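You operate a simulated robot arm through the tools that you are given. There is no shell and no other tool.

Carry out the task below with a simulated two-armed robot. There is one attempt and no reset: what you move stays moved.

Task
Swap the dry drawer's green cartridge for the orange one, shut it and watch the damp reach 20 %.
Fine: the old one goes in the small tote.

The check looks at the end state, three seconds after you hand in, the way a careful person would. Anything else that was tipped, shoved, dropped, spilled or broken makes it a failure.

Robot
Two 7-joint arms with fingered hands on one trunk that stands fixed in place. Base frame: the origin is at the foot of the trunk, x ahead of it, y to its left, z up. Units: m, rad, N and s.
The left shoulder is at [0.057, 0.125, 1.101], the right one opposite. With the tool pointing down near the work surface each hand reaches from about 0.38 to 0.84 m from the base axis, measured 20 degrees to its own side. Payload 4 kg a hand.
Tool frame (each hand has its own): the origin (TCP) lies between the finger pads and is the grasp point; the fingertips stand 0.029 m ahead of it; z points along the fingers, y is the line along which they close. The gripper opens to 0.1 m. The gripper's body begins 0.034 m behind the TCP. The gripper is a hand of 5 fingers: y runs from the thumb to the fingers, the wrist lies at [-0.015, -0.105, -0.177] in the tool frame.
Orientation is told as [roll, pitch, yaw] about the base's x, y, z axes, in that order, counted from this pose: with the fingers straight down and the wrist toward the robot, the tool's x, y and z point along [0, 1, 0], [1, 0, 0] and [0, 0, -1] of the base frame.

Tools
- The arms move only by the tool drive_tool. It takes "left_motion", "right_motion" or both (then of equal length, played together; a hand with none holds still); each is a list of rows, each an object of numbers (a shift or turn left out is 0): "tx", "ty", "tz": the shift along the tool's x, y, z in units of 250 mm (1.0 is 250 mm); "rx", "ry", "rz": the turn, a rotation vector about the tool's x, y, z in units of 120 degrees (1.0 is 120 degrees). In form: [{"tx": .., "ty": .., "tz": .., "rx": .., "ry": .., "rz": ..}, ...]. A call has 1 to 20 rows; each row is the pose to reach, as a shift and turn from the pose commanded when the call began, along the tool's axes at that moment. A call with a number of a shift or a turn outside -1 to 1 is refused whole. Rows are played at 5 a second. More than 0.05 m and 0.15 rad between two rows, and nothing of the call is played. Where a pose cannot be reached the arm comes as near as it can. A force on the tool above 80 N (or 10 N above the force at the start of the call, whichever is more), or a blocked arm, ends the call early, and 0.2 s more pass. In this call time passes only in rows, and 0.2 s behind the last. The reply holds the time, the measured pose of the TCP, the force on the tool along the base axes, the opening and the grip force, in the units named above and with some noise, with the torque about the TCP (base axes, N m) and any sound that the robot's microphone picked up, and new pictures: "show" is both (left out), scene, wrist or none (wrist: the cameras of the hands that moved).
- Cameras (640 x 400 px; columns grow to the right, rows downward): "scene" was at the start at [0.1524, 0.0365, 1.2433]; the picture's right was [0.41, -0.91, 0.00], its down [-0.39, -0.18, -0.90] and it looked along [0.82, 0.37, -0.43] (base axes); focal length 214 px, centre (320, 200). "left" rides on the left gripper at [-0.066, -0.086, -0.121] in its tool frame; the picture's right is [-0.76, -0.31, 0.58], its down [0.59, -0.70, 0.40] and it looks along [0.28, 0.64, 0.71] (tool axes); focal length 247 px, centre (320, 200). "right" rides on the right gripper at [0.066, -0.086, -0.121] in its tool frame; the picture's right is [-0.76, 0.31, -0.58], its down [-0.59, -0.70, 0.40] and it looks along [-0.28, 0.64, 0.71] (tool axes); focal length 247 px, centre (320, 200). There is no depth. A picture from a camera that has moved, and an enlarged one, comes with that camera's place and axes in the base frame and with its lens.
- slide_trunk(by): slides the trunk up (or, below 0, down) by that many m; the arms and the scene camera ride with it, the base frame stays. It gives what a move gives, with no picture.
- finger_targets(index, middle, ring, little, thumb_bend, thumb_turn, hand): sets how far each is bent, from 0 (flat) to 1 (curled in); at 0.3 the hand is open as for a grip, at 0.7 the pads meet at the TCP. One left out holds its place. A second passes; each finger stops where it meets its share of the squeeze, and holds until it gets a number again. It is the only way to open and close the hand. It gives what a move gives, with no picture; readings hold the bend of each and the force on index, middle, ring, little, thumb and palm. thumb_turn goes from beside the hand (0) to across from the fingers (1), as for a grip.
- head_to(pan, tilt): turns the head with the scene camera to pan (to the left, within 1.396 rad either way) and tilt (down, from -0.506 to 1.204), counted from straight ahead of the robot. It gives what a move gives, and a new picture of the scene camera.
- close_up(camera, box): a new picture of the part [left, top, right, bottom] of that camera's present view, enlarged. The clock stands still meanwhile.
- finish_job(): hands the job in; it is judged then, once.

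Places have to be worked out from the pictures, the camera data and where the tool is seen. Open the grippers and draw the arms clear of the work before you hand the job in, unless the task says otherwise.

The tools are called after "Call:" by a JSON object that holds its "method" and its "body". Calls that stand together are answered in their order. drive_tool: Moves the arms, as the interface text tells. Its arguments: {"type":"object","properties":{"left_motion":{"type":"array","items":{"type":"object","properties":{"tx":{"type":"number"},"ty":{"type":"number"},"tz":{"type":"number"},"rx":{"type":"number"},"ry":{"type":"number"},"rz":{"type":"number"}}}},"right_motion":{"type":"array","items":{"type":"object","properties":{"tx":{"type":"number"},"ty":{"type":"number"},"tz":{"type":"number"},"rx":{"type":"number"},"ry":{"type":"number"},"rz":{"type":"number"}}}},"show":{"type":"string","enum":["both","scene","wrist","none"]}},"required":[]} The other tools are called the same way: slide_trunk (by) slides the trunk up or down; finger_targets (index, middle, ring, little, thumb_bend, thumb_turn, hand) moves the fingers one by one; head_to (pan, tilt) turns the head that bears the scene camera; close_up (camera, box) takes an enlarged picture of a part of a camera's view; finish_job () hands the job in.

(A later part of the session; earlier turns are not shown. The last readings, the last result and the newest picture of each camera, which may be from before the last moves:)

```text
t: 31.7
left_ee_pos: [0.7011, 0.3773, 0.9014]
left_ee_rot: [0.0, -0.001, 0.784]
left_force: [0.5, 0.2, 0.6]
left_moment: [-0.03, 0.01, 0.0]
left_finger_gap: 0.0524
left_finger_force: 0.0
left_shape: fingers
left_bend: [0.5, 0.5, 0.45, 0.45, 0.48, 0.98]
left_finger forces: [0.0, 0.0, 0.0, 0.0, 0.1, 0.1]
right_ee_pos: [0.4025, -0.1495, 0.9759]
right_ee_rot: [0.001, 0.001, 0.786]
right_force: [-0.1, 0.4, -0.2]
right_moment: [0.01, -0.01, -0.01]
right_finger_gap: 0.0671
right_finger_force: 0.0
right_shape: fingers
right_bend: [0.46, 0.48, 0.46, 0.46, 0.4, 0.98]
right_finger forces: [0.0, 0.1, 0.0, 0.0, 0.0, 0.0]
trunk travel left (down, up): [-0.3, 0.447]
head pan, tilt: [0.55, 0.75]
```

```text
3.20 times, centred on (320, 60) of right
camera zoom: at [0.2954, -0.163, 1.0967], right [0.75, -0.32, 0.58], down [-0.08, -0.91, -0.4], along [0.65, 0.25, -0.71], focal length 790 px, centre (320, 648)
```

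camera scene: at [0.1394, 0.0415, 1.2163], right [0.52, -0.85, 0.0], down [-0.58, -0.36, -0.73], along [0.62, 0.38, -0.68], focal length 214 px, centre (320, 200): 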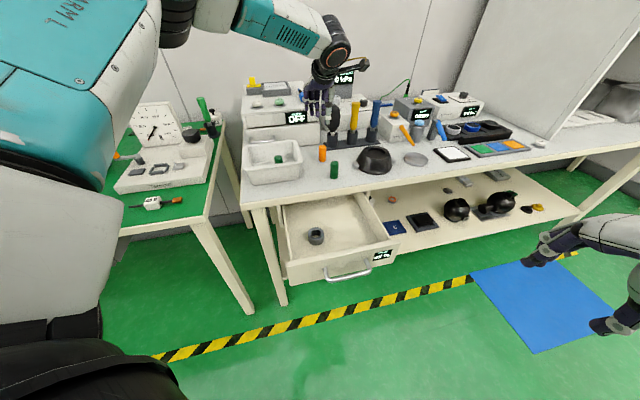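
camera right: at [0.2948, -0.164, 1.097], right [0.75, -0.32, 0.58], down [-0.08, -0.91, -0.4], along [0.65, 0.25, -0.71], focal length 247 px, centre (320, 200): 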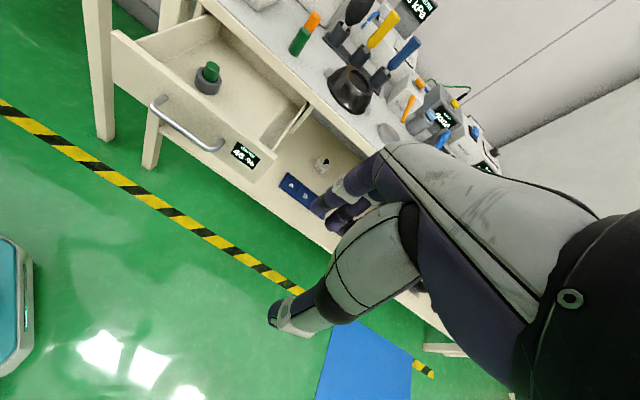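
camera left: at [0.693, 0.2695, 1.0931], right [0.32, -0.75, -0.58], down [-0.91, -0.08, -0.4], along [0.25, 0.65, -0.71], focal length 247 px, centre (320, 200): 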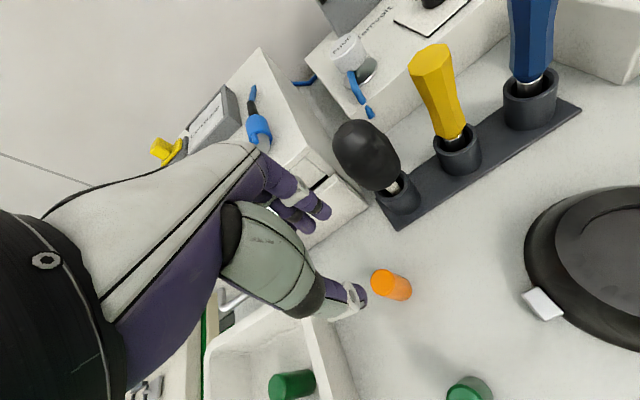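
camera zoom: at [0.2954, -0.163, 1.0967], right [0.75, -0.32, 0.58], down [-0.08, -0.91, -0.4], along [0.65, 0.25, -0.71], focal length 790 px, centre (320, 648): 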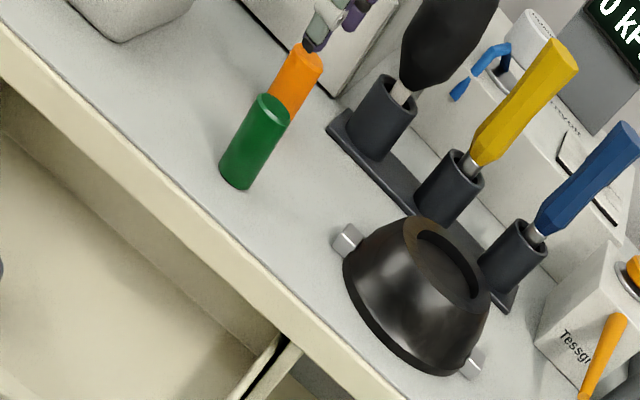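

Orange now matches the tool axis (predicted (305,257), seen (304,260)). Descending to TCP z≈0.856 around it.

Call:
{"method": "drive_tool", "body": {"left_motion": [{"tz": 0.06}, {"tz": 0.12}, {"tz": 0.18}], "show": "none"}}

Call:
{"method": "close_up", "body": {"camera": "left", "box": [220, 140, 420, 340]}}

Call:
{"method": "close_up", "body": {"camera": "scene", "box": [260, 80, 400, 200]}}

Call:
{"method": "close_up", "body": {"camera": "right", "box": [220, 0, 420, 120]}}

```text
t: 32.5
left_ee_pos: [0.6995, 0.3771, 0.8587]
left_ee_rot: [0.001, 0.002, 0.785]
left_force: [0.7, -0.2, 0.1]
left_moment: [0.01, 0.01, -0.01]
left_finger_gap: 0.0523
left_finger_force: 0.0
left_shape: fingers
left_bend: [0.5, 0.5, 0.45, 0.45, 0.48, 0.98]
left_finger forces: [0.0, 0.0, 0.0, 0.1, 0.0, 0.1]
right_ee_pos: [0.4028, -0.1488, 0.9754]
right_ee_rot: [-0.001, 0.001, 0.787]
right_force: [0.1, 0.9, -0.6]
right_moment: [0.02, -0.02, 0.03]
right_finger_gap: 0.0676
right_finger_force: 0.0
right_shape: fingers
right_bend: [0.46, 0.48, 0.46, 0.46, 0.4, 0.98]
right_finger forces: [0.0, 0.0, 0.0, 0.0, 0.1, 0.0]
trunk travel left (down, up): [-0.3, 0.447]
head pan, tilt: [0.55, 0.75]
```

```text
2.00 times, centred on (320, 240) of left
camera zoom: at [0.6864, 0.2697, 0.9792], right [0.32, -0.75, -0.58], down [-0.91, -0.08, -0.4], along [0.25, 0.65, -0.71], focal length 494 px, centre (320, 120)
```

zoom: 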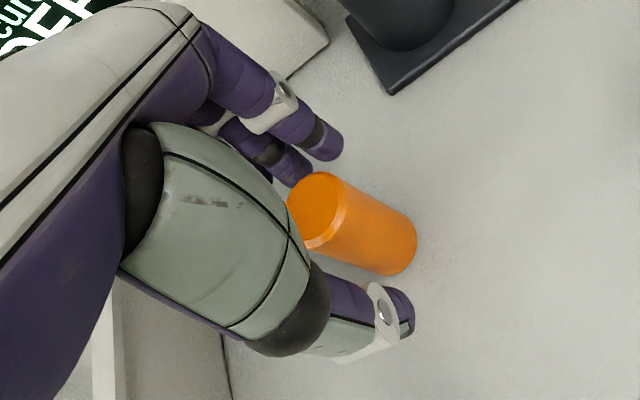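

```text
3.33 times, centred on (330, 140) of scene
camera zoom: at [0.1394, 0.0417, 1.2163], right [0.52, -0.85, 0.0], down [-0.58, -0.36, -0.73], along [0.62, 0.38, -0.68], focal length 715 px, centre (287, 400)
```

zoom: 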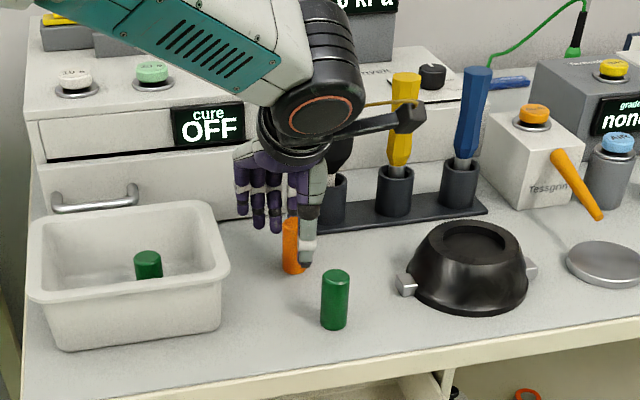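

```text
3.20 times, centred on (320, 60) of right
camera zoom: at [0.2952, -0.163, 1.0968], right [0.75, -0.32, 0.58], down [-0.08, -0.91, -0.4], along [0.65, 0.25, -0.71], focal length 790 px, centre (320, 648)
```

zoom: 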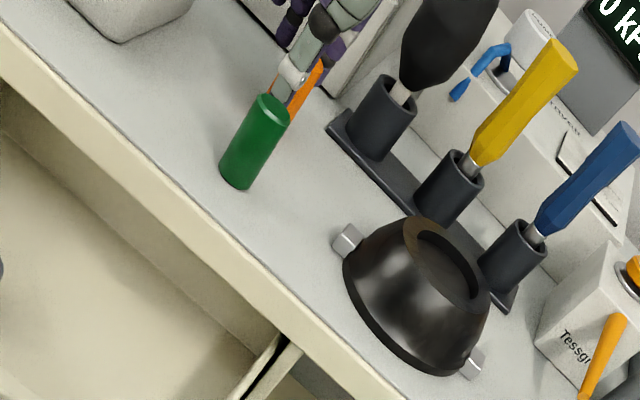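

Fingers straddle the orange cartridge. I'll bring the index/middle nearly to contact first, then the thumb, to avoid tipping it.

Call:
{"method": "finger_targets", "body": {"hand": "left", "index": 0.62, "middle": 0.62, "thumb_bend": 0.56}}

Call:
{"method": "close_up", "body": {"camera": "left", "box": [220, 140, 420, 340]}}

```text
t: 33.5
left_ee_pos: [0.7012, 0.377, 0.8601]
left_ee_rot: [0.0, -0.001, 0.785]
left_force: [0.9, -0.1, 0.4]
left_moment: [0.03, 0.04, 0.01]
left_finger_gap: 0.0288
left_finger_force: 0.1
left_shape: fingers
left_bend: [0.62, 0.62, 0.45, 0.45, 0.56, 0.98]
left_finger forces: [0.1, 0.0, 0.0, 0.1, 0.0, 0.1]
right_ee_pos: [0.4028, -0.1485, 0.9755]
right_ee_rot: [0.001, 0.001, 0.784]
right_force: [0.1, 0.4, 0.8]
right_moment: [0.01, 0.01, -0.04]
right_finger_gap: 0.0673
right_finger_force: 0.0
right_shape: fingers
right_bend: [0.46, 0.48, 0.46, 0.46, 0.4, 0.98]
right_finger forces: [0.0, 0.0, 0.0, 0.0, 0.1, 0.0]
trunk travel left (down, up): [-0.3, 0.447]
head pan, tilt: [0.55, 0.75]
```

```text
2.00 times, centred on (320, 240) of left
camera zoom: at [0.6865, 0.2694, 0.9797], right [0.32, -0.75, -0.58], down [-0.91, -0.08, -0.4], along [0.25, 0.65, -0.71], focal length 494 px, centre (320, 120)
```

zoom: 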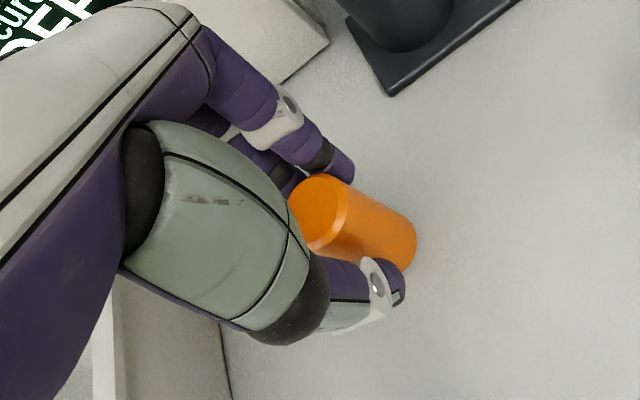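

Both sides are nearly touching, no force yet. Closing to grip.

Call:
{"method": "finger_targets", "body": {"hand": "left", "index": 0.75, "middle": 0.75, "thumb_bend": 0.75}}

Call:
{"method": "close_up", "body": {"camera": "left", "box": [220, 140, 420, 340]}}

Call:
{"method": "close_up", "body": {"camera": "scene", "box": [280, 100, 380, 190]}}

```text
t: 34.5
left_ee_pos: [0.7001, 0.3773, 0.8582]
left_ee_rot: [0.0, 0.0, 0.786]
left_force: [0.2, -0.4, 0.5]
left_moment: [-0.02, -0.02, -0.02]
left_finger_gap: 0.0183
left_finger_force: 13.3
left_shape: fingers
left_bend: [0.73, 0.73, 0.45, 0.45, 0.64, 0.95]
left_finger forces: [8.1, 5.0, 0.1, 0.0, 12.9, 0.0]
right_ee_pos: [0.4019, -0.1486, 0.9757]
right_ee_rot: [0.0, 0.001, 0.784]
right_force: [0.0, 1.1, 0.4]
right_moment: [0.03, 0.03, 0.01]
right_finger_gap: 0.0673
right_finger_force: 0.0
right_shape: fingers
right_bend: [0.46, 0.48, 0.46, 0.46, 0.4, 0.98]
right_finger forces: [0.0, 0.1, 0.0, 0.0, 0.0, 0.0]
trunk travel left (down, up): [-0.3, 0.447]
head pan, tilt: [0.55, 0.75]
```

```text
2.00 times, centred on (320, 240) of left
camera zoom: at [0.6864, 0.2696, 0.9796], right [0.32, -0.75, -0.58], down [-0.91, -0.08, -0.4], along [0.25, 0.65, -0.71], focal length 494 px, centre (320, 120)
```

zoom: 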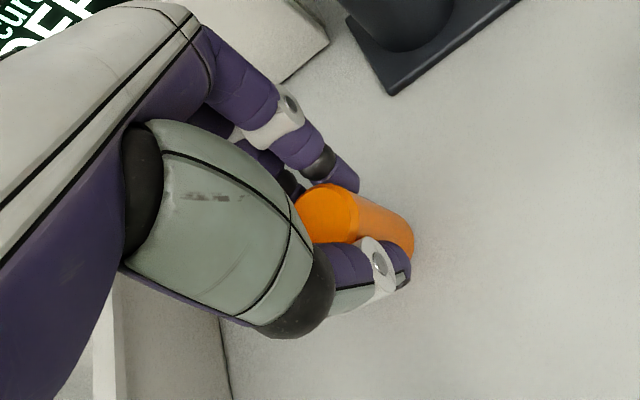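

```text
4.44 times, centred on (330, 145) of scene
camera zoom: at [0.1394, 0.0417, 1.2163], right [0.52, -0.85, 0.0], down [-0.58, -0.36, -0.73], along [0.62, 0.38, -0.68], focal length 953 px, centre (276, 444)
```

zoom: 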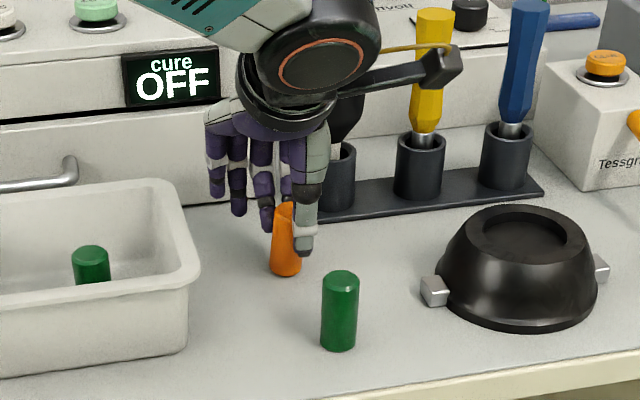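

Grip on the orange equals the green's (same bends and forces). I'll lift it to z≈0.97 and carry it back over the drawer along the reverse path to (0.472, 0.2615).

Call:
{"method": "drive_tool", "body": {"left_motion": [{"tz": -0.04}, {"tz": -0.12}, {"tz": -0.24}, {"tz": -0.36}, {"tz": -0.45}, {"tx": 0.03, "ty": -0.1, "tz": -0.45}, {"tx": 0.08, "ty": -0.26, "tz": -0.45}, {"tx": 0.134, "ty": -0.435, "tz": -0.45}, {"tx": 0.188, "ty": -0.61, "tz": -0.45}, {"tx": 0.24, "ty": -0.78, "tz": -0.45}, {"tx": 0.28, "ty": -0.91, "tz": -0.45}, {"tx": 0.304, "ty": -0.97, "tz": -0.45}], "show": "both"}}

Call:
{"method": "close_up", "body": {"camera": "left", "box": [220, 140, 420, 340]}}

Call:
{"method": "close_up", "body": {"camera": "scene", "box": [240, 100, 400, 280]}}

Call:
{"method": "close_up", "body": {"camera": "right", "box": [120, 0, 320, 120]}}

```text
t: 37.1
left_ee_pos: [0.4741, 0.2615, 0.9711]
left_ee_rot: [-0.001, 0.0, 0.786]
left_force: [-0.1, -0.6, -0.7]
left_moment: [-0.02, 0.0, 0.0]
left_finger_gap: 0.0182
left_finger_force: 13.4
left_shape: fingers
left_bend: [0.73, 0.73, 0.45, 0.45, 0.64, 0.95]
left_finger forces: [8.3, 5.3, 0.1, 0.0, 12.8, 0.0]
right_ee_pos: [0.402, -0.1496, 0.9748]
right_ee_rot: [-0.001, -0.001, 0.785]
right_force: [0.3, 0.5, 0.4]
right_moment: [0.03, -0.03, 0.0]
right_finger_gap: 0.0673
right_finger_force: 0.0
right_shape: fingers
right_bend: [0.46, 0.48, 0.46, 0.46, 0.4, 0.98]
right_finger forces: [0.0, 0.0, 0.0, 0.1, 0.0, 0.0]
trunk travel left (down, up): [-0.3, 0.447]
head pan, tilt: [0.55, 0.75]
camera scene: at [0.1391, 0.0417, 1.2164], right [0.52, -0.85, 0.0], down [-0.58, -0.36, -0.73], along [0.62, 0.38, -0.68], focal length 214 px, centre (320, 200)
camera left: at [0.46, 0.1538, 1.0918], right [0.32, -0.75, -0.58], down [-0.91, -0.08, -0.4], along [0.25, 0.65, -0.71], focal length 247 px, centre (320, 200)
```

scene: 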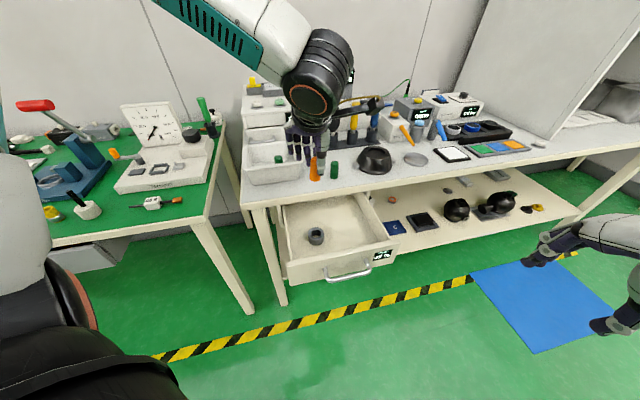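
left: 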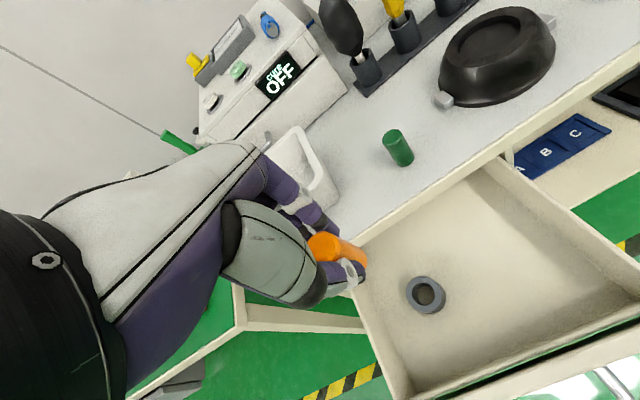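

```text
2.00 times, centred on (320, 240) of left
camera zoom: at [0.46, 0.1538, 1.0918], right [0.32, -0.75, -0.58], down [-0.91, -0.08, -0.4], along [0.25, 0.65, -0.71], focal length 494 px, centre (320, 120)
```

zoom: 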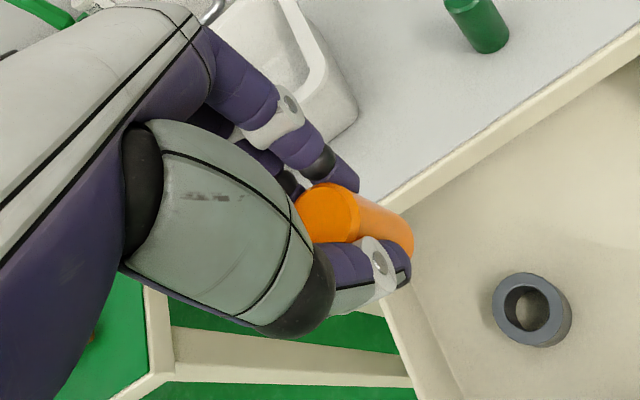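

```text
2.22 times, centred on (320, 190) of scene
camera zoom: at [0.1391, 0.0417, 1.2164], right [0.52, -0.85, 0.0], down [-0.58, -0.36, -0.73], along [0.62, 0.38, -0.68], focal length 477 px, centre (320, 222)
```

zoom: 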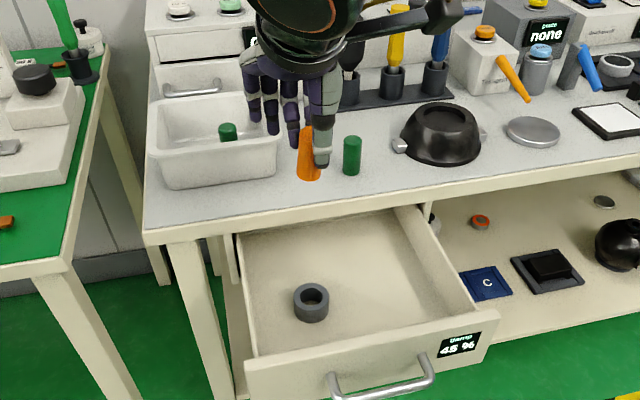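

```text
3.20 times, centred on (220, 60) of right
camera zoom: at [0.295, -0.1631, 1.0969], right [0.75, -0.32, 0.58], down [-0.08, -0.91, -0.4], along [0.65, 0.25, -0.71], focal length 790 px, centre (640, 648)
```

zoom: 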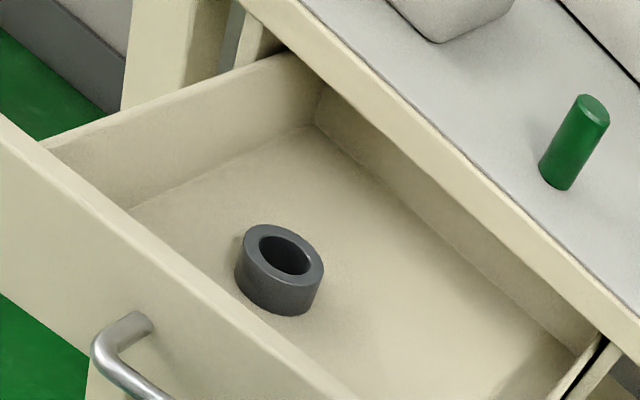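

The socket hole triangulates to (0.471, 0.2585), rim z≈0.713. I'll descend so the orange's bottom hovers ~5 cm above the rim and compare alignment from three cameras.

Call:
{"method": "drive_tool", "body": {"left_motion": [{"tz": 0.12, "ty": -0.008}, {"tz": 0.26, "ty": -0.008}, {"tz": 0.4, "ty": -0.008}, {"tz": 0.5, "ty": -0.008}, {"tz": 0.57, "ty": -0.008}], "show": "none"}}

Call:
{"method": "close_up", "body": {"camera": "left", "box": [270, 170, 470, 310]}}

Call:
{"method": "close_up", "body": {"camera": "scene", "box": [270, 180, 370, 270]}}

Call:
{"method": "close_up", "body": {"camera": "right", "box": [150, 0, 290, 110]}}

```text
t: 38.3
left_ee_pos: [0.4747, 0.259, 0.8293]
left_ee_rot: [0.002, 0.001, 0.786]
left_force: [0.3, -0.6, 0.1]
left_moment: [-0.01, -0.01, 0.0]
left_finger_gap: 0.0182
left_finger_force: 13.6
left_shape: fingers
left_bend: [0.73, 0.73, 0.45, 0.45, 0.64, 0.95]
left_finger forces: [8.2, 5.5, 0.0, 0.0, 12.9, 0.0]
right_ee_pos: [0.4032, -0.1487, 0.9749]
right_ee_rot: [0.0, -0.002, 0.786]
right_force: [0.4, 0.6, 0.4]
right_moment: [0.0, 0.01, 0.02]
right_finger_gap: 0.0673
right_finger_force: 0.0
right_shape: fingers
right_bend: [0.46, 0.48, 0.46, 0.46, 0.4, 0.98]
right_finger forces: [0.0, 0.0, 0.0, 0.0, 0.1, 0.0]
trunk travel left (down, up): [-0.3, 0.447]
head pan, tilt: [0.55, 0.75]
```

```text
2.86 times, centred on (370, 240) of left
camera zoom: at [0.4605, 0.1517, 0.9494], right [0.32, -0.75, -0.58], down [-0.91, -0.08, -0.4], along [0.25, 0.65, -0.71], focal length 706 px, centre (177, 86)
```

zoom: 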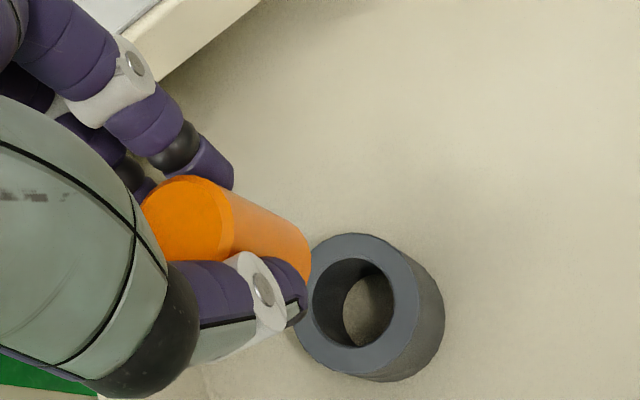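

```text
4.44 times, centred on (320, 225) of scene
camera zoom: at [0.1395, 0.0418, 1.2163], right [0.52, -0.85, 0.0], down [-0.58, -0.36, -0.73], along [0.62, 0.38, -0.68], focal length 953 px, centre (320, 89)
```

zoom: 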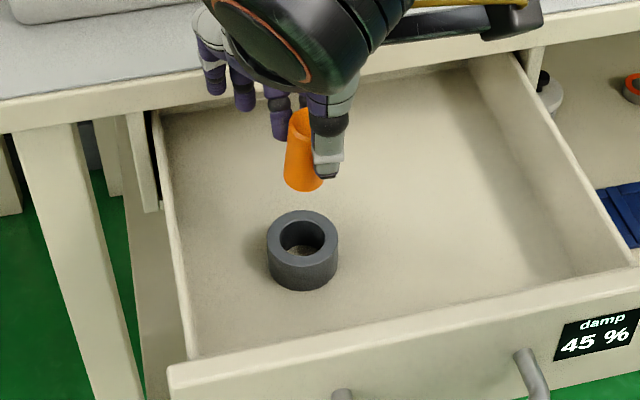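

```text
3.64 times, centred on (220, 55) of right
camera zoom: at [0.2953, -0.163, 1.0968], right [0.75, -0.32, 0.58], down [-0.08, -0.91, -0.4], along [0.65, 0.25, -0.71], focal length 898 px, centre (684, 727)
```

zoom: 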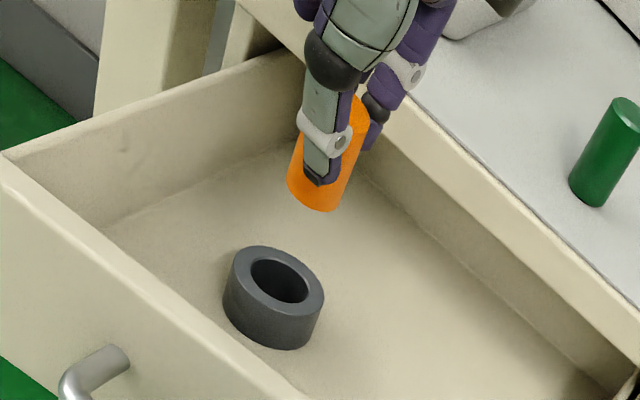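

Both camera pairs put the orange's bottom at ≈(0.473, 0.2585) and the hole at ≈(0.471, 0.2585): only ~2 mm off. I'll apply that correction and lower to ~1 cm above the rim, then recheck.

Call:
{"method": "drive_tool", "body": {"left_motion": [{"tx": 0.007, "ty": -0.004, "tz": 0.05}, {"tx": 0.007, "ty": -0.004, "tz": 0.12}, {"tx": 0.007, "ty": -0.004, "tz": 0.19}], "show": "none"}}

Call:
{"method": "close_up", "body": {"camera": "left", "box": [270, 170, 410, 290]}}

Call:
{"method": "close_up", "body": {"camera": "scene", "box": [285, 200, 345, 260]}}

Call:
{"method": "close_up", "body": {"camera": "right", "box": [180, 30, 260, 100]}}

```text
t: 39.1
left_ee_pos: [0.4727, 0.2594, 0.7799]
left_ee_rot: [0.0, 0.0, 0.787]
left_force: [-0.1, 0.4, -0.9]
left_moment: [0.01, -0.01, 0.01]
left_finger_gap: 0.018
left_finger_force: 13.7
left_shape: fingers
left_bend: [0.73, 0.73, 0.45, 0.45, 0.64, 0.95]
left_finger forces: [8.3, 5.5, 0.0, 0.1, 12.9, 0.0]
right_ee_pos: [0.4016, -0.1492, 0.9752]
right_ee_rot: [0.001, 0.0, 0.786]
right_force: [0.3, 1.0, 1.2]
right_moment: [0.0, -0.02, -0.04]
right_finger_gap: 0.0671
right_finger_force: 0.1
right_shape: fingers
right_bend: [0.46, 0.48, 0.46, 0.46, 0.4, 0.98]
right_finger forces: [0.0, 0.0, 0.0, 0.0, 0.1, 0.0]
trunk travel left (down, up): [-0.3, 0.447]
head pan, tilt: [0.55, 0.75]
```

```text
3.33 times, centred on (340, 230) of left
camera zoom: at [0.4586, 0.1521, 0.9012], right [0.32, -0.75, -0.58], down [-0.91, -0.08, -0.4], along [0.25, 0.65, -0.71], focal length 823 px, centre (253, 100)
```

zoom: 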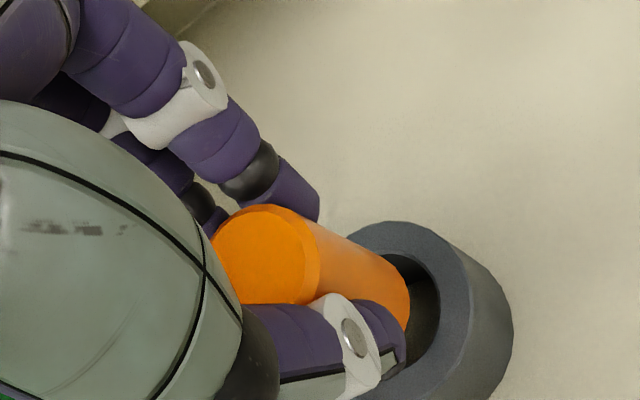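

```text
6.67 times, centred on (315, 230) of scene
camera zoom: at [0.1395, 0.0418, 1.2163], right [0.52, -0.85, 0.0], down [-0.58, -0.36, -0.73], along [0.62, 0.38, -0.68], focal length 1430 px, centre (353, 0)
```

zoom: 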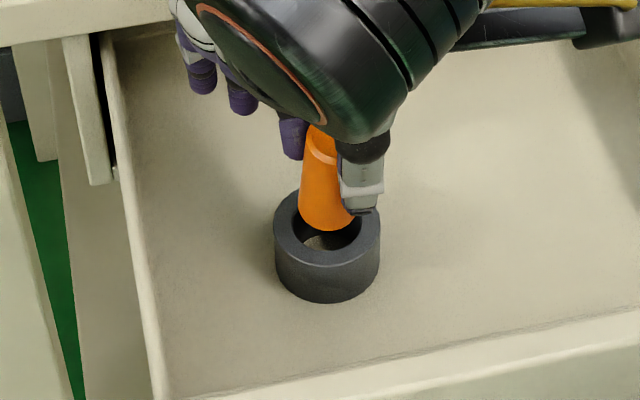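

```text
5.71 times, centred on (220, 65) of right
camera zoom: at [0.2954, -0.163, 1.0968], right [0.75, -0.32, 0.58], down [-0.08, -0.91, -0.4], along [0.65, 0.25, -0.71], focal length 1411 px, centre (891, 971)
```

zoom: 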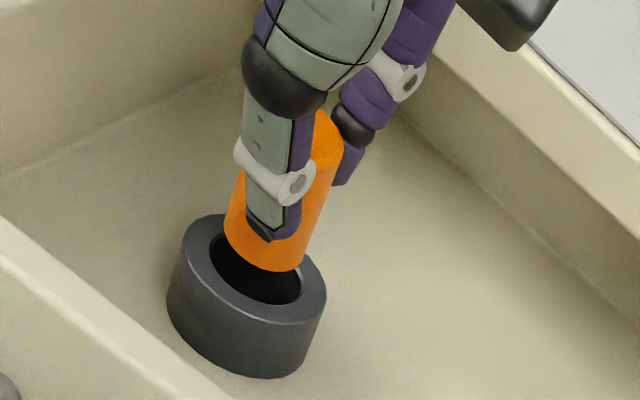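

Offsets are now under ~1 mm (orange bottom (0.4704, 0.2565), hole (0.4695, 0.2571)). I'll lower slowly into the socket, watching force.

Call:
{"method": "drive_tool", "body": {"left_motion": [{"tx": 0.003, "ty": -0.001, "tz": 0.015}, {"tx": 0.003, "ty": -0.001, "tz": 0.03}, {"tx": 0.003, "ty": -0.001, "tz": 0.045}, {"tx": 0.003, "ty": -0.001, "tz": 0.06}, {"tx": 0.003, "ty": -0.001, "tz": 0.075}], "show": "none"}}

Call:
{"method": "close_up", "body": {"camera": "scene", "box": [285, 200, 345, 260]}}

Call:
{"method": "close_up", "body": {"camera": "right", "box": [180, 30, 260, 100]}}

```text
t: 40.3
left_ee_pos: [0.4705, 0.2581, 0.761]
left_ee_rot: [0.002, 0.004, 0.785]
left_force: [-0.7, -0.2, 0.0]
left_moment: [0.0, 0.01, 0.01]
left_finger_gap: 0.0176
left_finger_force: 14.1
left_shape: fingers
left_bend: [0.73, 0.73, 0.45, 0.45, 0.65, 0.94]
left_finger forces: [7.9, 6.3, 0.0, 0.0, 13.3, 0.0]
right_ee_pos: [0.4015, -0.1493, 0.9751]
right_ee_rot: [0.001, 0.0, 0.785]
right_force: [0.5, 0.1, -0.1]
right_moment: [-0.04, 0.03, 0.02]
right_finger_gap: 0.0674
right_finger_force: 0.1
right_shape: fingers
right_bend: [0.46, 0.48, 0.46, 0.46, 0.4, 0.98]
right_finger forces: [0.0, 0.0, 0.0, 0.0, 0.1, 0.0]
trunk travel left (down, up): [-0.3, 0.447]
head pan, tilt: [0.55, 0.75]
```

```text
6.67 times, centred on (315, 230) of scene
camera zoom: at [0.1398, 0.0418, 1.2161], right [0.52, -0.85, 0.0], down [-0.58, -0.36, -0.73], along [0.62, 0.38, -0.68], focal length 1430 px, centre (353, 0)
```

zoom: 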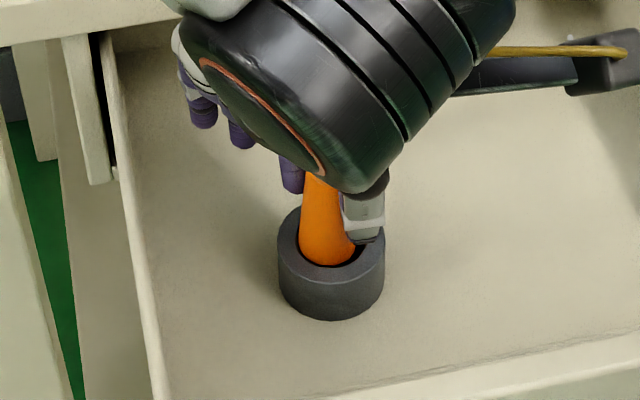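

```text
5.71 times, centred on (220, 65) of right
camera zoom: at [0.2956, -0.163, 1.0965], right [0.75, -0.32, 0.58], down [-0.08, -0.91, -0.4], along [0.65, 0.25, -0.71], focal length 1411 px, centre (891, 971)
```

zoom: 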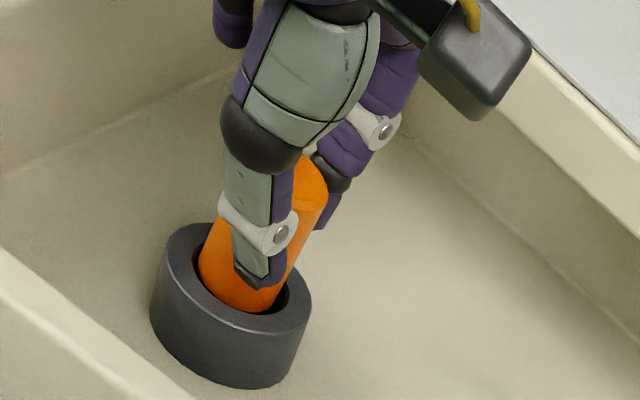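

The orange's bottom has entered the socket hole (the free-sliding drawer self-adjusted a few mm). I'll continue down in 2 mm steps until it seats.

Call:
{"method": "drive_tool", "body": {"left_motion": [{"tz": 0.008}, {"tz": 0.016}, {"tz": 0.024}, {"tz": 0.03}], "show": "none"}}

Call:
{"method": "close_up", "body": {"camera": "scene", "box": [285, 200, 345, 260]}}

Call:
{"method": "close_up", "body": {"camera": "right", "box": [180, 30, 260, 100]}}

Call:
{"method": "close_up", "body": {"camera": "left", "box": [270, 170, 410, 290]}}

```text
t: 41.3
left_ee_pos: [0.4711, 0.2591, 0.755]
left_ee_rot: [0.002, 0.0, 0.785]
left_force: [-0.2, -0.5, -0.6]
left_moment: [0.0, 0.03, 0.01]
left_finger_gap: 0.017
left_finger_force: 14.3
left_shape: fingers
left_bend: [0.73, 0.73, 0.45, 0.45, 0.65, 0.94]
left_finger forces: [7.8, 6.5, 0.1, 0.0, 13.3, 0.0]
right_ee_pos: [0.4023, -0.1495, 0.9758]
right_ee_rot: [-0.001, 0.0, 0.786]
right_force: [0.0, 0.4, 0.3]
right_moment: [0.02, 0.0, 0.02]
right_finger_gap: 0.0671
right_finger_force: 0.1
right_shape: fingers
right_bend: [0.46, 0.48, 0.46, 0.46, 0.4, 0.98]
right_finger forces: [0.0, 0.0, 0.0, 0.1, 0.1, 0.1]
trunk travel left (down, up): [-0.3, 0.447]
head pan, tilt: [0.55, 0.75]
```

```text
6.67 times, centred on (315, 230) of scene
camera zoom: at [0.1393, 0.0417, 1.2163], right [0.52, -0.85, 0.0], down [-0.58, -0.36, -0.73], along [0.62, 0.38, -0.68], focal length 1430 px, centre (353, 0)
```

zoom: 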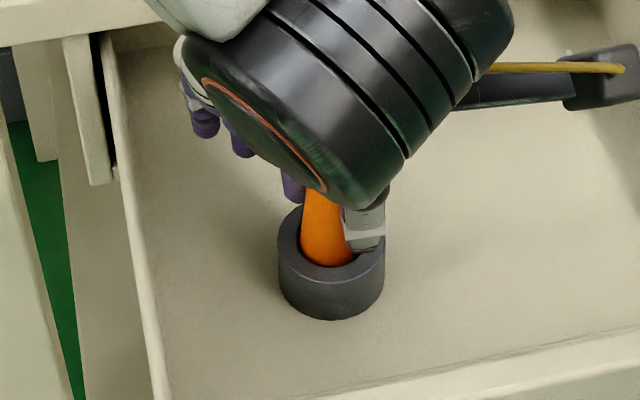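

```text
5.71 times, centred on (220, 65) of right
camera zoom: at [0.2952, -0.163, 1.0968], right [0.75, -0.32, 0.58], down [-0.08, -0.91, -0.4], along [0.65, 0.25, -0.71], focal length 1411 px, centre (891, 971)
```

zoom: 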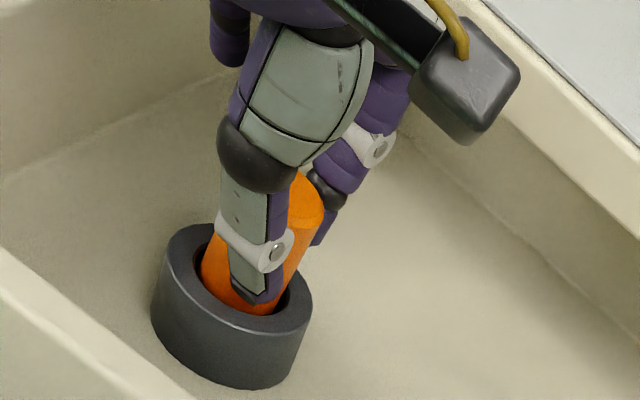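

```text
3.33 times, centred on (340, 230) of left
camera zoom: at [0.4573, 0.1518, 0.8745], right [0.32, -0.75, -0.58], down [-0.91, -0.08, -0.4], along [0.25, 0.65, -0.71], focal length 823 px, centre (253, 100)
```

zoom: 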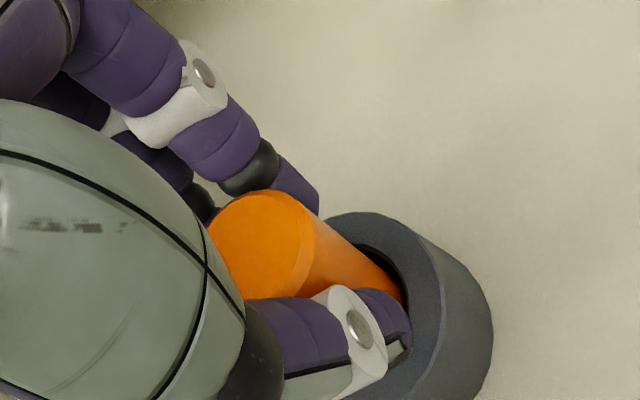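

It is sliding in with no force. Continuing down another ~8 mm in small steps until contact.

Call:
{"method": "drive_tool", "body": {"left_motion": [{"tz": 0.008}, {"tz": 0.016}, {"tz": 0.024}, {"tz": 0.032}], "show": "none"}}

Call:
{"method": "close_up", "body": {"camera": "scene", "box": [285, 200, 345, 260]}}

Call:
{"method": "close_up", "body": {"camera": "right", "box": [180, 30, 260, 100]}}

Call:
{"method": "close_up", "body": {"camera": "left", "box": [270, 170, 410, 290]}}

```text
t: 42.3
left_ee_pos: [0.4717, 0.2586, 0.7462]
left_ee_rot: [-0.001, 0.0, 0.784]
left_force: [0.0, 0.6, -0.8]
left_moment: [-0.02, -0.01, 0.05]
left_finger_gap: 0.0173
left_finger_force: 13.7
left_shape: fingers
left_bend: [0.73, 0.73, 0.45, 0.45, 0.65, 0.94]
left_finger forces: [7.7, 6.5, 0.0, 0.0, 13.3, 0.1]
right_ee_pos: [0.4014, -0.1498, 0.9753]
right_ee_rot: [0.001, 0.0, 0.786]
right_force: [-0.3, -0.1, -0.3]
right_moment: [0.01, 0.03, 0.01]
right_finger_gap: 0.0674
right_finger_force: 0.1
right_shape: fingers
right_bend: [0.46, 0.48, 0.46, 0.46, 0.4, 0.98]
right_finger forces: [0.1, 0.0, 0.1, 0.0, 0.0, 0.0]
trunk travel left (down, up): [-0.3, 0.447]
head pan, tilt: [0.55, 0.75]
```

```text
6.67 times, centred on (315, 230) of scene
camera zoom: at [0.1393, 0.0417, 1.2163], right [0.52, -0.85, 0.0], down [-0.58, -0.36, -0.73], along [0.62, 0.38, -0.68], focal length 1430 px, centre (353, 0)
```

zoom: 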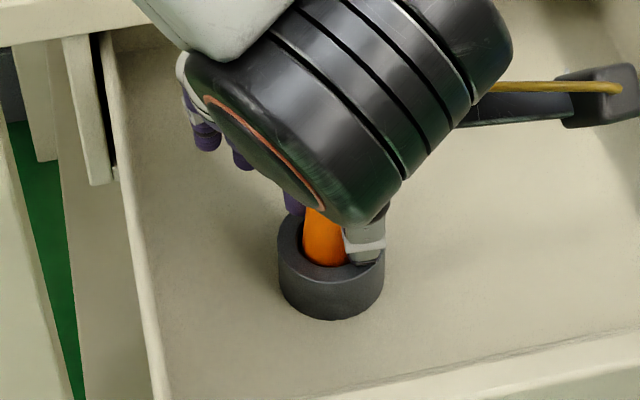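

```text
5.71 times, centred on (220, 65) of right
camera zoom: at [0.2952, -0.1631, 1.0968], right [0.75, -0.32, 0.58], down [-0.08, -0.91, -0.4], along [0.65, 0.25, -0.71], focal length 1411 px, centre (891, 971)
```

zoom: 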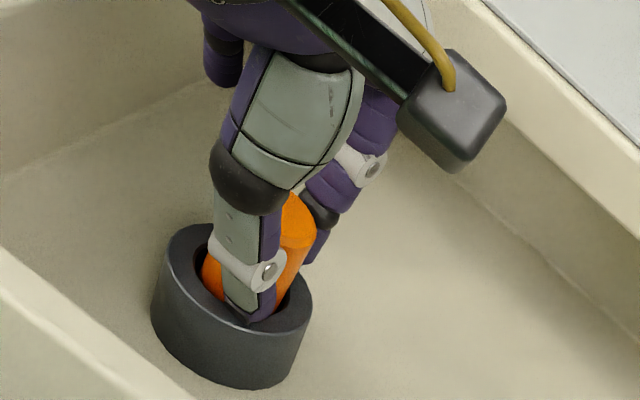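

```text
3.33 times, centred on (340, 230) of left
camera zoom: at [0.457, 0.1514, 0.8664], right [0.32, -0.75, -0.58], down [-0.91, -0.08, -0.4], along [0.25, 0.65, -0.71], focal length 823 px, centre (253, 100)
```

zoom: 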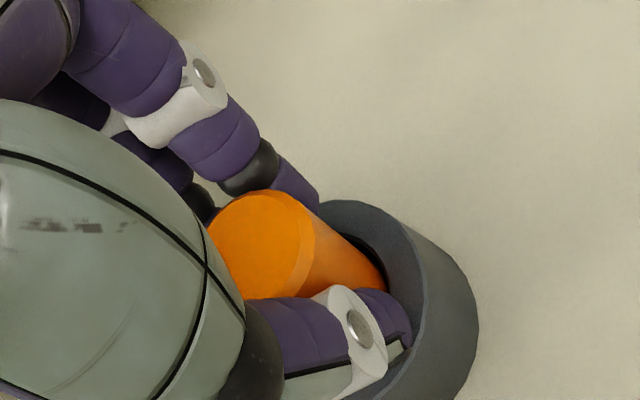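

The cartridge is ~2 cm into the socket and upright, with the thumb tip just above the rim. I'll release it here so it drops the last few mm guided by the hole.

Call:
{"method": "finger_targets", "body": {"hand": "left", "index": 0.5, "middle": 0.5, "thumb_bend": 0.48}}

Call:
{"method": "close_up", "body": {"camera": "left", "box": [270, 170, 410, 290]}}

Call:
{"method": "close_up", "body": {"camera": "right", "box": [180, 30, 260, 100]}}

```text
t: 43.3
left_ee_pos: [0.4702, 0.2575, 0.7462]
left_ee_rot: [0.0, 0.001, 0.785]
left_force: [0.0, -0.6, -0.1]
left_moment: [-0.03, -0.02, 0.01]
left_finger_gap: 0.0521
left_finger_force: 0.1
left_shape: fingers
left_bend: [0.5, 0.5, 0.45, 0.45, 0.48, 0.97]
left_finger forces: [0.0, 0.1, 0.0, 0.0, 0.0, 0.0]
right_ee_pos: [0.4013, -0.1493, 0.9759]
right_ee_rot: [0.0, -0.001, 0.787]
right_force: [0.5, 1.0, 0.0]
right_moment: [0.02, -0.01, 0.01]
right_finger_gap: 0.0673
right_finger_force: 0.0
right_shape: fingers
right_bend: [0.46, 0.48, 0.46, 0.46, 0.4, 0.98]
right_finger forces: [0.0, 0.0, 0.1, 0.1, 0.0, 0.0]
trunk travel left (down, up): [-0.3, 0.447]
head pan, tilt: [0.55, 0.75]
```

```text
3.33 times, centred on (340, 230) of left
camera zoom: at [0.4571, 0.1512, 0.8666], right [0.32, -0.75, -0.58], down [-0.91, -0.08, -0.4], along [0.25, 0.65, -0.71], focal length 823 px, centre (253, 100)
```

zoom: 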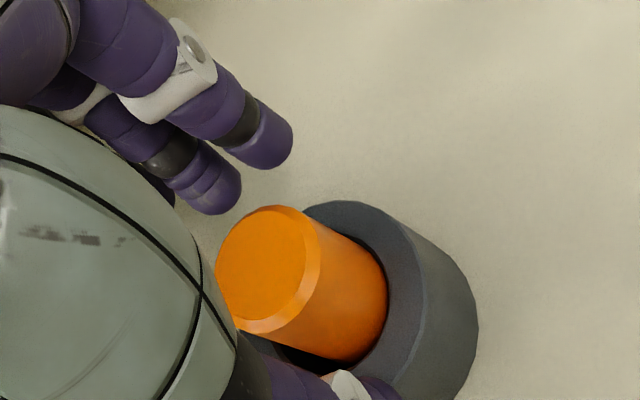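

```text
5.71 times, centred on (220, 65) of right
camera zoom: at [0.2952, -0.1631, 1.0968], right [0.75, -0.32, 0.58], down [-0.08, -0.91, -0.4], along [0.65, 0.25, -0.71], focal length 1411 px, centre (891, 971)
```

zoom: 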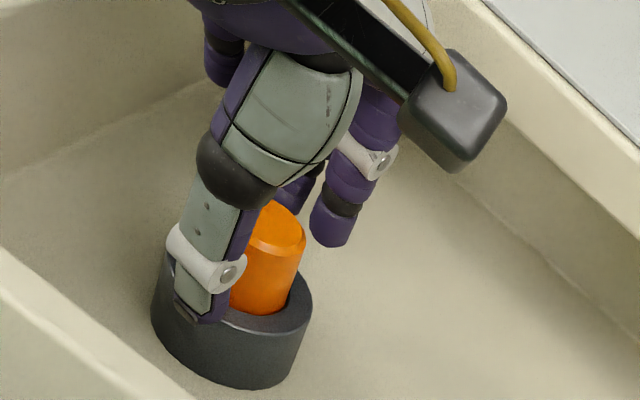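

The orange cartridge now stands in the socket. I'll lift the left hand straight up and retreat it up-left, clear of the work.

Call:
{"method": "drive_tool", "body": {"left_motion": [{"tz": -0.06}, {"tz": -0.16}, {"tz": -0.3}, {"tz": -0.46}, {"tz": -0.62}, {"tz": -0.78}, {"tz": -0.9, "tx": 0.06, "ty": 0.04}, {"tz": -1.0, "tx": 0.16, "ty": 0.105}, {"tz": -1.0, "tx": 0.3, "ty": 0.197}, {"tz": -1.0, "tx": 0.44, "ty": 0.29}, {"tz": -1.0, "tx": 0.56, "ty": 0.37}, {"tz": -1.0, "tx": 0.656, "ty": 0.43}], "show": "both"}}

Call:
{"method": "close_up", "body": {"camera": "scene", "box": [230, 120, 430, 290]}}

Call:
{"method": "close_up", "body": {"camera": "right", "box": [120, 0, 320, 140]}}

```text
t: 45.9
left_ee_pos: [0.4313, 0.4505, 0.9952]
left_ee_rot: [0.003, 0.001, 0.783]
left_force: [-0.1, -0.4, -0.2]
left_moment: [0.0, 0.02, 0.04]
left_finger_gap: 0.0525
left_finger_force: 0.1
left_shape: fingers
left_bend: [0.5, 0.5, 0.45, 0.45, 0.48, 0.98]
left_finger forces: [0.0, 0.0, 0.1, 0.0, 0.0, 0.0]
right_ee_pos: [0.4032, -0.1496, 0.9757]
right_ee_rot: [0.0, 0.0, 0.786]
right_force: [-0.3, 0.1, -1.1]
right_moment: [0.0, 0.03, 0.0]
right_finger_gap: 0.0675
right_finger_force: 0.1
right_shape: fingers
right_bend: [0.46, 0.48, 0.46, 0.46, 0.4, 0.98]
right_finger forces: [0.0, 0.0, 0.0, 0.0, 0.0, 0.1]
trunk travel left (down, up): [-0.3, 0.447]
head pan, tilt: [0.55, 0.75]
camera scene: at [0.139, 0.0417, 1.2164], right [0.52, -0.85, 0.0], down [-0.58, -0.36, -0.73], along [0.62, 0.38, -0.68], focal length 214 px, centre (320, 200)
camera left: at [0.4179, 0.3435, 1.1157], right [0.32, -0.75, -0.58], down [-0.91, -0.08, -0.4], along [0.25, 0.65, -0.71], focal length 247 px, centre (320, 200)
```

scene: 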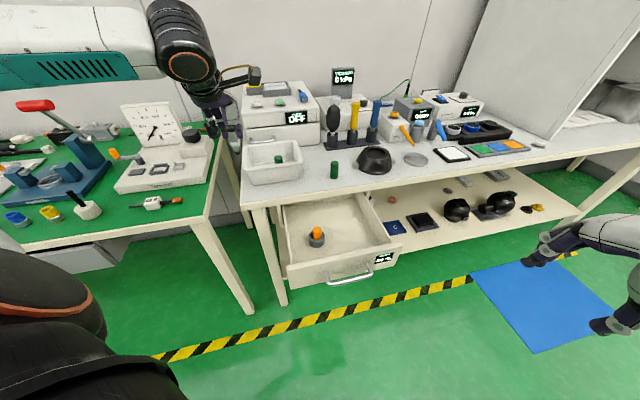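
left: 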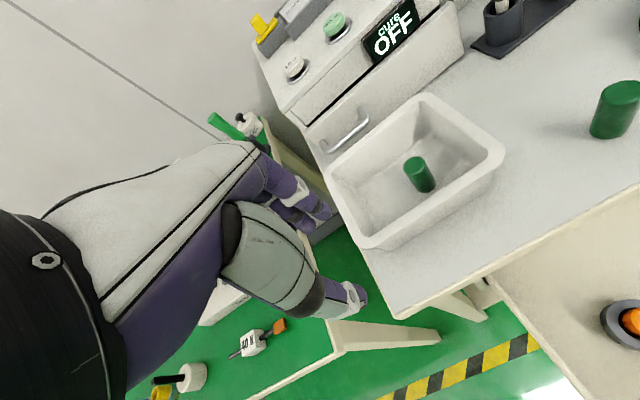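

```text
2.35 times, centred on (330, 205) of scene
camera zoom: at [0.139, 0.0417, 1.2164], right [0.52, -0.85, 0.0], down [-0.58, -0.36, -0.73], along [0.62, 0.38, -0.68], focal length 505 px, centre (296, 188)
```

zoom: 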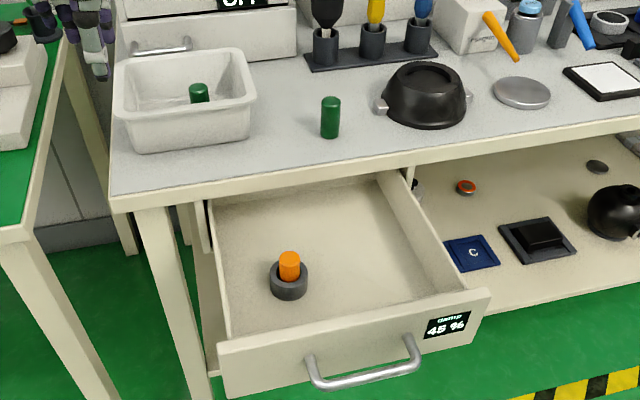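

```text
2.86 times, centred on (220, 70) of right
camera zoom: at [0.2949, -0.1631, 1.097], right [0.75, -0.32, 0.58], down [-0.08, -0.91, -0.4], along [0.65, 0.25, -0.71], focal length 706 px, centre (606, 571)
```

zoom: 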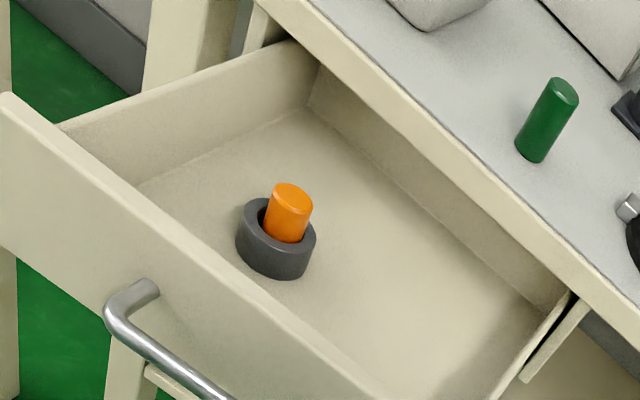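

The orange cartridge is seated just as the green was, and the green is in the tote. Next I'll set the right fingers a bit open and bring the right hand back above the handle (bar now near (0.389, 0.109)).

Call:
{"method": "finger_targets", "body": {"hand": "right", "index": 0.38, "middle": 0.38, "ring": 0.38, "little": 0.38, "thumb_bend": 0.35}}

Call:
{"method": "drive_tool", "body": {"right_motion": [{"tx": 0.1, "ty": 0.073}, {"tx": 0.22, "ty": 0.16}, {"tx": 0.35, "ty": 0.255}, {"tx": 0.48, "ty": 0.35}, {"tx": 0.6, "ty": 0.438}, {"tx": 0.72, "ty": 0.525}, {"tx": 0.8, "ty": 0.584}, {"tx": 0.828, "ty": 0.604, "tz": 0.05}, {"tx": 0.828, "ty": 0.604, "tz": 0.2}, {"tx": 0.828, "ty": 0.604, "tz": 0.36}, {"tx": 0.828, "ty": 0.604, "tz": 0.5}], "show": "both"}}

Call:
{"method": "close_up", "body": {"camera": "scene", "box": [260, 180, 420, 320]}}

Call:
{"method": "close_up", "body": {"camera": "right", "box": [180, 80, 460, 340]}}

```text
t: 46.9
left_ee_pos: [0.433, 0.4503, 0.9959]
left_ee_rot: [0.002, 0.001, 0.786]
left_force: [0.0, 0.5, -0.6]
left_moment: [0.04, -0.04, 0.0]
left_finger_gap: 0.0521
left_finger_force: 0.1
left_shape: fingers
left_bend: [0.5, 0.5, 0.45, 0.45, 0.48, 0.98]
left_finger forces: [0.1, 0.0, 0.0, 0.1, 0.0, 0.0]
right_ee_pos: [0.4019, -0.1503, 0.9754]
right_ee_rot: [0.0, 0.001, 0.786]
right_force: [0.6, 0.6, -0.6]
right_moment: [0.0, 0.0, 0.02]
right_finger_gap: 0.083
right_finger_force: 0.1
right_shape: fingers
right_bend: [0.38, 0.38, 0.38, 0.38, 0.35, 0.98]
right_finger forces: [0.1, 0.0, 0.0, 0.0, 0.0, 0.0]
trunk travel left (down, up): [-0.3, 0.447]
head pan, tilt: [0.55, 0.75]
```

```text
t: 49.3
left_ee_pos: [0.4325, 0.4503, 0.9967]
left_ee_rot: [0.001, 0.001, 0.785]
left_force: [0.2, -0.6, 0.2]
left_moment: [-0.01, -0.01, 0.01]
left_finger_gap: 0.0523
left_finger_force: 0.1
left_shape: fingers
left_bend: [0.5, 0.5, 0.45, 0.45, 0.48, 0.98]
left_finger forces: [0.0, 0.0, 0.0, 0.0, 0.1, 0.1]
right_ee_pos: [0.361, 0.1038, 0.8512]
right_ee_rot: [0.0, 0.001, 0.785]
right_force: [-0.7, 0.2, -0.7]
right_moment: [-0.01, 0.0, -0.04]
right_finger_gap: 0.0831
right_finger_force: 0.1
right_shape: fingers
right_bend: [0.38, 0.38, 0.38, 0.38, 0.35, 0.98]
right_finger forces: [0.1, 0.1, 0.1, 0.1, 0.1, 0.0]
trunk travel left (down, up): [-0.3, 0.447]
head pan, tilt: [0.55, 0.75]
camera scene: at [0.1394, 0.0419, 1.2163], right [0.52, -0.85, 0.0], down [-0.58, -0.36, -0.73], along [0.62, 0.38, -0.68], focal length 214 px, centre (320, 200)
camera right: at [0.2534, 0.0902, 0.9718], right [0.75, -0.32, 0.58], down [-0.08, -0.91, -0.4], along [0.65, 0.25, -0.71], focal length 247 px, centre (320, 200)
```

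scene: 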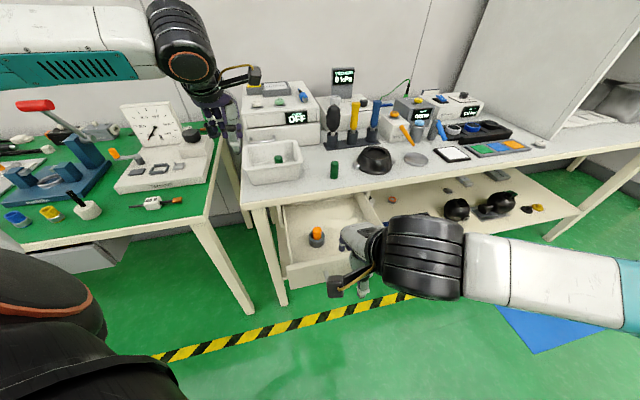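
right: 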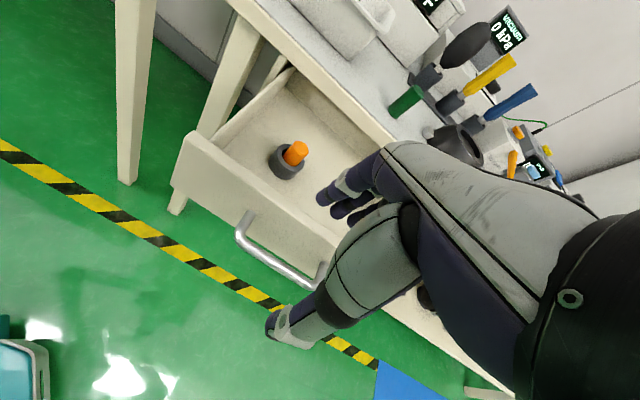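

```text
2.86 times, centred on (340, 250) of scene
camera zoom: at [0.1394, 0.0419, 1.2163], right [0.52, -0.85, 0.0], down [-0.58, -0.36, -0.73], along [0.62, 0.38, -0.68], focal length 613 px, centre (263, 57)
```

zoom: 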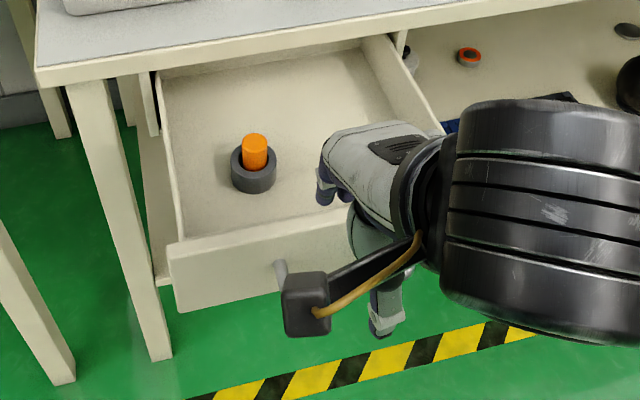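

```text
1.54 times, centred on (320, 210) of right
camera zoom: at [0.2534, 0.0902, 0.9718], right [0.75, -0.32, 0.58], down [-0.08, -0.91, -0.4], along [0.65, 0.25, -0.71], focal length 380 px, centre (320, 185)
```

zoom: 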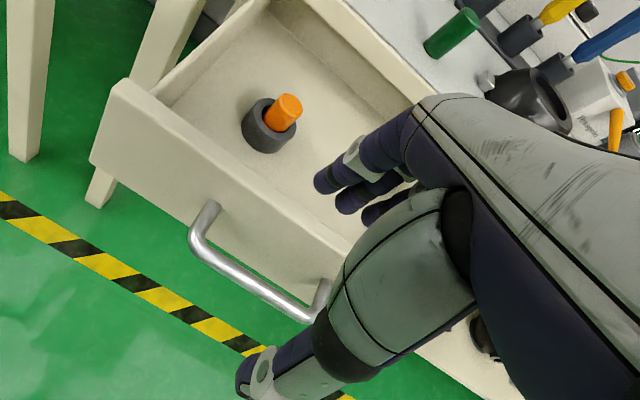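

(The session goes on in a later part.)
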